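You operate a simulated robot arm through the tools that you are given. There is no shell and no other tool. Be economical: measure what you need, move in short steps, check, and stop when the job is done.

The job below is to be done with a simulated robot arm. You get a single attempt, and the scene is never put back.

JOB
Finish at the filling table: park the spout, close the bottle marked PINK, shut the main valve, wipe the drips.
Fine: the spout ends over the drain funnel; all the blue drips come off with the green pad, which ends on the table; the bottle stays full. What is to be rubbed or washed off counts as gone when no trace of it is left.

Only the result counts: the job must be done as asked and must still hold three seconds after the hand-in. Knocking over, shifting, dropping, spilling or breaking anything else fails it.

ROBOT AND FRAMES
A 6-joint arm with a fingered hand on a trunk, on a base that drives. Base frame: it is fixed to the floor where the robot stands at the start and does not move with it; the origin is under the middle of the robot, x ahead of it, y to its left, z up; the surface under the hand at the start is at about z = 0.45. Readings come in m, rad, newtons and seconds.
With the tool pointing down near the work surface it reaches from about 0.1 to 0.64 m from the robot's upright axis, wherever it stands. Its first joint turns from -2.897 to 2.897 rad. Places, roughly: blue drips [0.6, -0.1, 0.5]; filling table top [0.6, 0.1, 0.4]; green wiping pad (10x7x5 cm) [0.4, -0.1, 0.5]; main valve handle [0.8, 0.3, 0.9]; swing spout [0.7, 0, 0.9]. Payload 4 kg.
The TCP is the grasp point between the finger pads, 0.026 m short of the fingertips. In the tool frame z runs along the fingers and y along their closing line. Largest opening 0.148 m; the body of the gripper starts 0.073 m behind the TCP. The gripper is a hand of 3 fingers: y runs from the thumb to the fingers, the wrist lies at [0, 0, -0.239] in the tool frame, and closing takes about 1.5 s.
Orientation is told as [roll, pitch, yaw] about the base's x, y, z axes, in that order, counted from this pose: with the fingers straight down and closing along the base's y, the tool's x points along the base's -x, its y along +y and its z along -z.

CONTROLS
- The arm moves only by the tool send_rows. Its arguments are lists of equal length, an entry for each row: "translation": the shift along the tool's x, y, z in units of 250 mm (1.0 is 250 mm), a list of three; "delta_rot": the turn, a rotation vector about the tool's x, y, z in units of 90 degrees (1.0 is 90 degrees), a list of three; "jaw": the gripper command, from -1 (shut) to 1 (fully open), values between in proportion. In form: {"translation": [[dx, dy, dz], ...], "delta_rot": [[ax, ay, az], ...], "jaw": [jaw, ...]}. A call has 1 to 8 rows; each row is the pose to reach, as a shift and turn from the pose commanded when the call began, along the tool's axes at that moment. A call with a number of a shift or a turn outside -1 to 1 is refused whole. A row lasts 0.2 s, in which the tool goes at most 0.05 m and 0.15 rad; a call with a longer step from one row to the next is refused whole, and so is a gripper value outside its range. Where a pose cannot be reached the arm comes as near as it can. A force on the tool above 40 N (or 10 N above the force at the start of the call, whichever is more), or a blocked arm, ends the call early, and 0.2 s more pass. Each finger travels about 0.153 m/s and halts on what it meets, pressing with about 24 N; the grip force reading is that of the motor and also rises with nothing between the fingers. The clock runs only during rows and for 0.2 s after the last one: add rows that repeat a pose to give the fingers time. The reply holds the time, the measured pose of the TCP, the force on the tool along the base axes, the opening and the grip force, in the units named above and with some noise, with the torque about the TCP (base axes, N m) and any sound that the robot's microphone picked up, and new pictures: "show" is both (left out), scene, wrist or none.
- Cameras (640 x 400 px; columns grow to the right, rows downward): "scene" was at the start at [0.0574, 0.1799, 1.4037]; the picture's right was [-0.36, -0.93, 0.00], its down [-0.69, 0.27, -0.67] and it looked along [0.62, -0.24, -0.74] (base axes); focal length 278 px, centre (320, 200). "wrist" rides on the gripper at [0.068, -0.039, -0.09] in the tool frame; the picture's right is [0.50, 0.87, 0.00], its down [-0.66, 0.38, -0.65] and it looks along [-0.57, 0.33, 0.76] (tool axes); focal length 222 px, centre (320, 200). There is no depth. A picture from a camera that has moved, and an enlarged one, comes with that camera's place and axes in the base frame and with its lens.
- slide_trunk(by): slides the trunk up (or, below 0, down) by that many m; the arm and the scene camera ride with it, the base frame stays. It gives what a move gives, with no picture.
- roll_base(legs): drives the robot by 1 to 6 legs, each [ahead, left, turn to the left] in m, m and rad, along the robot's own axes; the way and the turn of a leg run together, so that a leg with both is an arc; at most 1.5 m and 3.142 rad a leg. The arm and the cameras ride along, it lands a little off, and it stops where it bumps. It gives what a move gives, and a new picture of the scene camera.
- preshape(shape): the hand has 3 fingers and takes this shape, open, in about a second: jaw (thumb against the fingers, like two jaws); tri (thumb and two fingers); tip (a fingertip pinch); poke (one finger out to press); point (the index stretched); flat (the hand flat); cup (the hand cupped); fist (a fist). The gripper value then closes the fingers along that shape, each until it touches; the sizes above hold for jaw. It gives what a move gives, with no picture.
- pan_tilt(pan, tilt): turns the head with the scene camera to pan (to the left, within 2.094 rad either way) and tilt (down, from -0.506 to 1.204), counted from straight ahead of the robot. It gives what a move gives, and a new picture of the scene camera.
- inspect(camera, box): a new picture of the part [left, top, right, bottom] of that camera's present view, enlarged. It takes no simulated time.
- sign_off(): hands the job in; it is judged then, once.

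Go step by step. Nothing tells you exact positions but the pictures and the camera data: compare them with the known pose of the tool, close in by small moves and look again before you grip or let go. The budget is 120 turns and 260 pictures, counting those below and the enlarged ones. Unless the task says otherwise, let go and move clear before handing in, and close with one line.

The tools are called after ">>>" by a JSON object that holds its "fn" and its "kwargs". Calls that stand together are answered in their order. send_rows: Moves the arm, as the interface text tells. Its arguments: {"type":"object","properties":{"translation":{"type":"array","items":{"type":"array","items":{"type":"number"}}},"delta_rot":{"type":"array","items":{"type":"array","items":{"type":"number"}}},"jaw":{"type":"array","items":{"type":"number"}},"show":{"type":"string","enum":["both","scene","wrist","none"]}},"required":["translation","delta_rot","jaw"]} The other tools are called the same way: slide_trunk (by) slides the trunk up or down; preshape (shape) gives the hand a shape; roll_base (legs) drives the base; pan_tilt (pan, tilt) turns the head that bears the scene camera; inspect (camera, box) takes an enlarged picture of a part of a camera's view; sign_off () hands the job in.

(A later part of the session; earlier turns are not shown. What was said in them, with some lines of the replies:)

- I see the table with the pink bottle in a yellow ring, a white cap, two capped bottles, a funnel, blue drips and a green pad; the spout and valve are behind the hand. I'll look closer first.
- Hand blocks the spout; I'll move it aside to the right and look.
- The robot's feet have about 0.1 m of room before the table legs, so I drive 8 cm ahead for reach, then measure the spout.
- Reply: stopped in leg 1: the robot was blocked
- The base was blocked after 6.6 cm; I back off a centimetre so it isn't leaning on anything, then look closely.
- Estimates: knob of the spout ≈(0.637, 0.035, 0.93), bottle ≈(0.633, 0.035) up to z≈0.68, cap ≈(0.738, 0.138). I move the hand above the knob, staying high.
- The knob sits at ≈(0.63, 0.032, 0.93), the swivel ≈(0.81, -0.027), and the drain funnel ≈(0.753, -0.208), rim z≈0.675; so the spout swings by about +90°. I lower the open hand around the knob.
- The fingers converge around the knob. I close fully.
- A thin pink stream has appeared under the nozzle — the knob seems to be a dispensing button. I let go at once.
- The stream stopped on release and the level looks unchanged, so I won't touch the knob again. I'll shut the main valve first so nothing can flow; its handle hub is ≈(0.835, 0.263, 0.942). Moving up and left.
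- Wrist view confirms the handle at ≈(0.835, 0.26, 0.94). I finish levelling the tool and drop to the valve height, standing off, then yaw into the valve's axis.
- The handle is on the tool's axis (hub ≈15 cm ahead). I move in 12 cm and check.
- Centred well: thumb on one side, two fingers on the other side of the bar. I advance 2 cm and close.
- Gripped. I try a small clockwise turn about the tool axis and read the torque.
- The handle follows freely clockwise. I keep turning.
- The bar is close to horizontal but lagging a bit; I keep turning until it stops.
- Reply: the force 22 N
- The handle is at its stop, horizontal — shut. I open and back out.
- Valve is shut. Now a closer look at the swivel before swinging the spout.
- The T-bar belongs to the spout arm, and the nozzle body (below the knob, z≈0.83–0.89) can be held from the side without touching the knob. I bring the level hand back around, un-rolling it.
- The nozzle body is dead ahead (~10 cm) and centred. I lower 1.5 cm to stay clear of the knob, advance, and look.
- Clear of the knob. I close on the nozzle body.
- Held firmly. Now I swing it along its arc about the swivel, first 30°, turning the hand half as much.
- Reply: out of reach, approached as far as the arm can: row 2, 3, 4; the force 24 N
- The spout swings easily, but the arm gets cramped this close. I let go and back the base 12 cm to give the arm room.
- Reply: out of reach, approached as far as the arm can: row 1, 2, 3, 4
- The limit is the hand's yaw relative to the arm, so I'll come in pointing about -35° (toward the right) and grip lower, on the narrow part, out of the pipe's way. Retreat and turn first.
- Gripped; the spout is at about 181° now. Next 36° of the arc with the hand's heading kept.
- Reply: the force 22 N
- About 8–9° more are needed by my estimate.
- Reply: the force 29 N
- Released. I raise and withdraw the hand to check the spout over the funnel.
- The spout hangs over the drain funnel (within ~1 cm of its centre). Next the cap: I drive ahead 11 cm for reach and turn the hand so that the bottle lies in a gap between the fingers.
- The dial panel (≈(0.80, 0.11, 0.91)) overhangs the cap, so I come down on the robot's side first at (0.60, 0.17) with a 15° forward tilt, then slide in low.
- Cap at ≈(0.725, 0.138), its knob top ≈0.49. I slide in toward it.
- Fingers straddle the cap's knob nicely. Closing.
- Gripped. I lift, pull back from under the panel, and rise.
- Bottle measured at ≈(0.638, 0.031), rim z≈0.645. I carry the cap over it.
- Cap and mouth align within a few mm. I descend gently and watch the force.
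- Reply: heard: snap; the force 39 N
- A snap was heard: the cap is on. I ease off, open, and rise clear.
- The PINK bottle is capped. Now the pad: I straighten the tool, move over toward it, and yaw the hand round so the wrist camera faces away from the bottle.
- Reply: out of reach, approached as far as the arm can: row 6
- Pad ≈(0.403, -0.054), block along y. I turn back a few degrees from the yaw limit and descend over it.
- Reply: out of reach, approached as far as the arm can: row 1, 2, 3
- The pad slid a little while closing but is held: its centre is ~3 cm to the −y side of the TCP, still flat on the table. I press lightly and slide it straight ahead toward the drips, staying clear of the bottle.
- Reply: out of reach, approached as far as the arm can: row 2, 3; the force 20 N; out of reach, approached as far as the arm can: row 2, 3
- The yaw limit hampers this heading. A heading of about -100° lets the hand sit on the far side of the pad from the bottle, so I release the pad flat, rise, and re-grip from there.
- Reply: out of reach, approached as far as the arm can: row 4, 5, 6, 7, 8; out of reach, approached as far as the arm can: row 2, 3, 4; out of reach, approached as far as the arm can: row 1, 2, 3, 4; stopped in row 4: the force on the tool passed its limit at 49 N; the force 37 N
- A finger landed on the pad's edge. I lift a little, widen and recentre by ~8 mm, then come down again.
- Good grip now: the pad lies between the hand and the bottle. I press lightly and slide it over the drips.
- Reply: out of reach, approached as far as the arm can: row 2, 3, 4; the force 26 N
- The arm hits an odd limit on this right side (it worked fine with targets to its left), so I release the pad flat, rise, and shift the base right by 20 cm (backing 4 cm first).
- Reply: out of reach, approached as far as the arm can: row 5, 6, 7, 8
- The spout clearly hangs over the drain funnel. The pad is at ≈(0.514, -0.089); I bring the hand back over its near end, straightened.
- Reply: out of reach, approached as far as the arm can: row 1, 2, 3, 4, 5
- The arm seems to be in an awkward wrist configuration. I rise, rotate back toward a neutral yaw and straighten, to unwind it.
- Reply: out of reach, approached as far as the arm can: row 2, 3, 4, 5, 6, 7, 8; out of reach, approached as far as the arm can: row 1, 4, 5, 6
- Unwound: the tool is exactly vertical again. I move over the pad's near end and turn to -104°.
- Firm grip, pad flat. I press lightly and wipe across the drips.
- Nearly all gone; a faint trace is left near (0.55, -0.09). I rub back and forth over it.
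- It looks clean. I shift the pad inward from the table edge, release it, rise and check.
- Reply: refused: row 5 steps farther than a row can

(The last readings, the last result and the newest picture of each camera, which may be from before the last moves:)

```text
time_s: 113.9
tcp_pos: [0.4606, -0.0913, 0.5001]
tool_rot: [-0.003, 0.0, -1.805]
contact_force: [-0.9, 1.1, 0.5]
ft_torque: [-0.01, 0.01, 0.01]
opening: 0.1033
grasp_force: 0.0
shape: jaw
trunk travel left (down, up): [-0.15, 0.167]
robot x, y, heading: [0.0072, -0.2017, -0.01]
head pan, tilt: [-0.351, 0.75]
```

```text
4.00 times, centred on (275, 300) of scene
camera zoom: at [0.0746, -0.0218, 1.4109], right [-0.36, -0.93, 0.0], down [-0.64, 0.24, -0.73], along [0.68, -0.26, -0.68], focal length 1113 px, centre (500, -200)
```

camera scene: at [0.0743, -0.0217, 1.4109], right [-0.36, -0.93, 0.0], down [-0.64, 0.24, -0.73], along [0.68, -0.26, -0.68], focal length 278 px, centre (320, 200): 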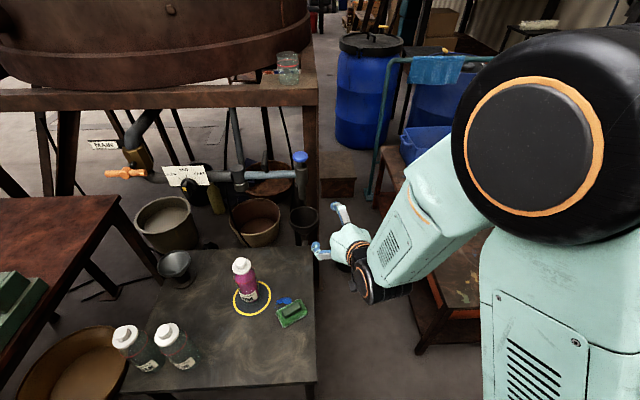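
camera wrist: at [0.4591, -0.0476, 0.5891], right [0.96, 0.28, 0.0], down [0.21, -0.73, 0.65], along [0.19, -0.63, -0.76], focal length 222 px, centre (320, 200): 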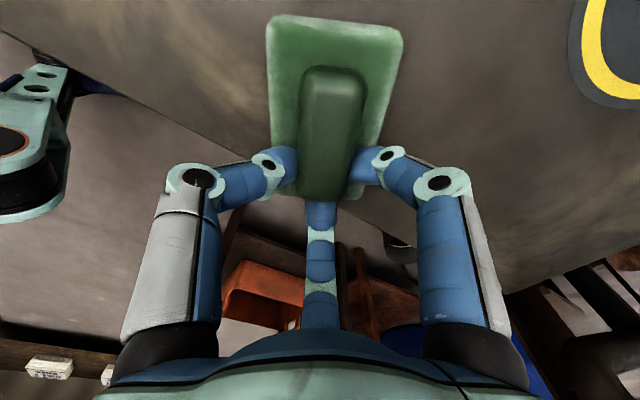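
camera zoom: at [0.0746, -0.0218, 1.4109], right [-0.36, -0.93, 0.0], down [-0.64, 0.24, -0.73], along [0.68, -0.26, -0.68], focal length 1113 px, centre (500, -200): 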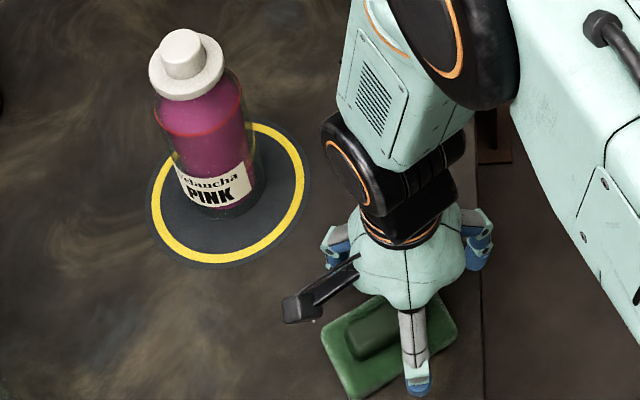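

>>> {"fn": "send_rows", "kwargs": {"translation": [[0, 0, -0.15], [0, 0, -0.34], [0, 0, -0.53], [0, 0, -0.72], [-0.08, -0.08, -0.85], [-0.2, -0.16, -0.95], [-0.35, -0.22, -1.0], [-0.52, -0.25, -1.0]], "delta_rot": [[0, 0, 0], [0, 0, 0], [0, 0, 0], [0, 0, 0], [0, 0, 0], [0, 0, 0], [0, 0, 0], [0, 0, 0]], "jaw": [0.4, 0.4, 0.4, 0.4, 0.4, 0.4, 0.4, 0.4], "show": "both"}}

>>> {"fn": "inspect", "kwargs": {"camera": "scene", "box": [215, 250, 335, 350]}}

>>> {"fn": "inspect", "kwargs": {"camera": "scene", "box": [260, 270, 320, 320]}}

```text
time_s: 115.7
tcp_pos: [0.3703, -0.2027, 0.7528]
tool_rot: [-0.001, 0.001, -1.806]
contact_force: [0.4, 0.1, -0.7]
ft_torque: [-0.01, 0.01, 0.01]
opening: 0.1034
grasp_force: 0.0
shape: jaw
trunk travel left (down, up): [-0.15, 0.167]
robot x, y, heading: [0.0166, -0.2061, -0.016]
head pan, tilt: [-0.351, 0.75]
camera scene: at [0.0744, -0.0223, 1.4109], right [-0.36, -0.93, 0.0], down [-0.64, 0.24, -0.73], along [0.68, -0.26, -0.68], focal length 278 px, centre (320, 200)
camera wrist: at [0.348, -0.1284, 0.8422], right [0.96, 0.28, 0.0], down [0.22, -0.73, 0.65], along [0.19, -0.63, -0.76], focal length 222 px, centre (320, 200)
```

scene: 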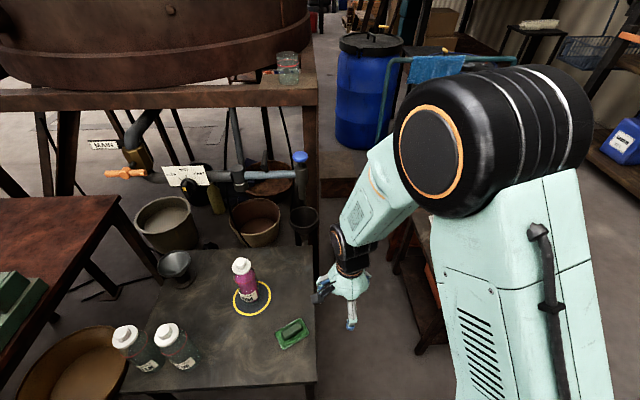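
wrist: 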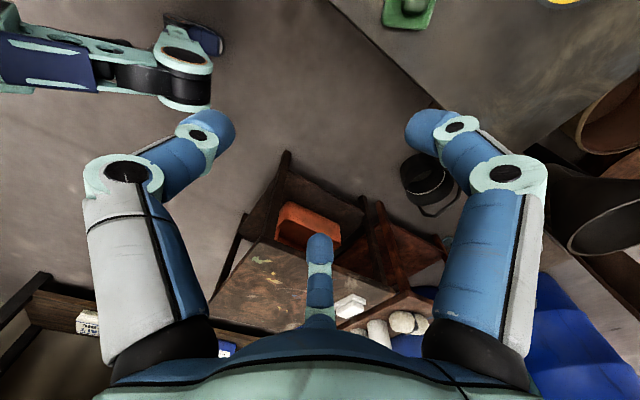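

```text
4.00 times, centred on (275, 300) of scene
camera zoom: at [0.0744, -0.0223, 1.4109], right [-0.36, -0.93, 0.0], down [-0.64, 0.24, -0.73], along [0.68, -0.26, -0.68], focal length 1113 px, centre (500, -200)
```

zoom: 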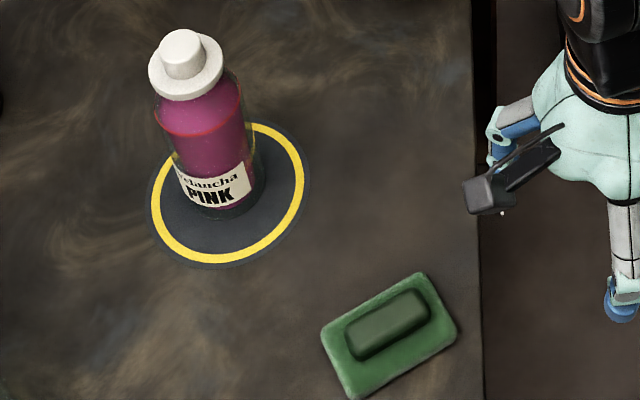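

```text
8.00 times, centred on (290, 295) of scene
camera zoom: at [0.0744, -0.0223, 1.4109], right [-0.36, -0.93, 0.0], down [-0.64, 0.24, -0.73], along [0.68, -0.26, -0.68], focal length 2226 px, centre (560, -560)
```

zoom: 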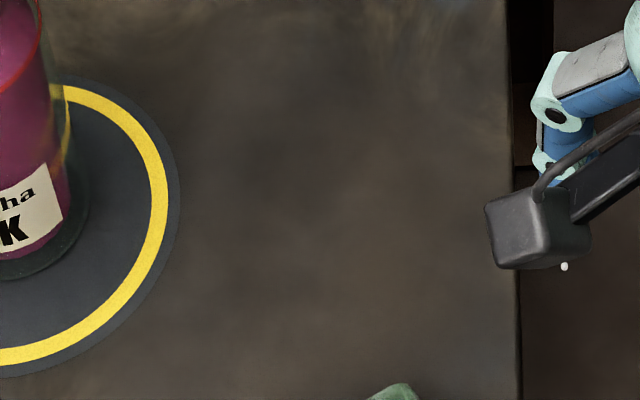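

>>> {"fn": "inspect", "kwargs": {"camera": "scene", "box": [90, 230, 330, 390]}}

>>> {"fn": "inspect", "kwargs": {"camera": "scene", "box": [80, 120, 340, 260]}}

```text
2.50 times, centred on (210, 310) of scene
camera zoom: at [0.0744, -0.0223, 1.4109], right [-0.36, -0.93, 0.0], down [-0.64, 0.24, -0.73], along [0.68, -0.26, -0.68], focal length 696 px, centre (595, -75)
```

zoom: 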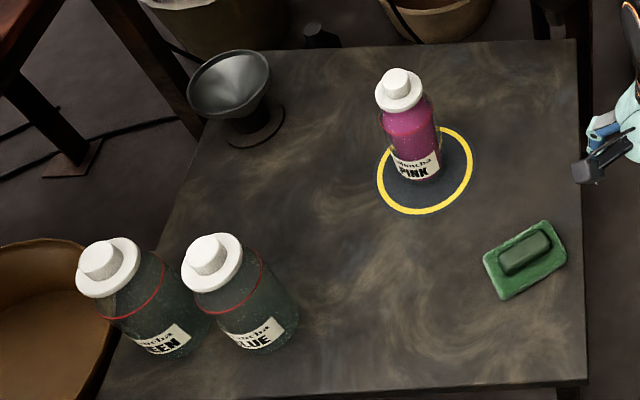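

```text
2.46 times, centred on (210, 190) of scene
camera zoom: at [0.0744, -0.0223, 1.4109], right [-0.36, -0.93, 0.0], down [-0.64, 0.24, -0.73], along [0.68, -0.26, -0.68], focal length 685 px, centre (591, 225)
```

zoom: 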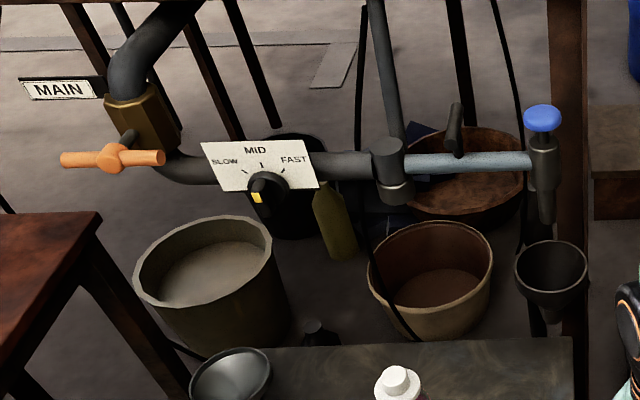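

The valve handle is across the pipe, the spout hangs over the drain funnel, the PINK bottle is capped and upright, the drips are gone, and the pad lies on the table with the hand clear. I'm handing in.

>>> {"fn": "sign_off", "kwargs": {}}

```text
The job is handed in.
```

I've handed the job in. The spout is parked over the drain funnel, PINK is capped and still full, the main valve is shut, no blue drips are left, and the green pad is on the table. While I was first trying to grip the spout, its blue knob dispensed a brief thin stream of pink, but it ran into the bottle and nothing spilled.
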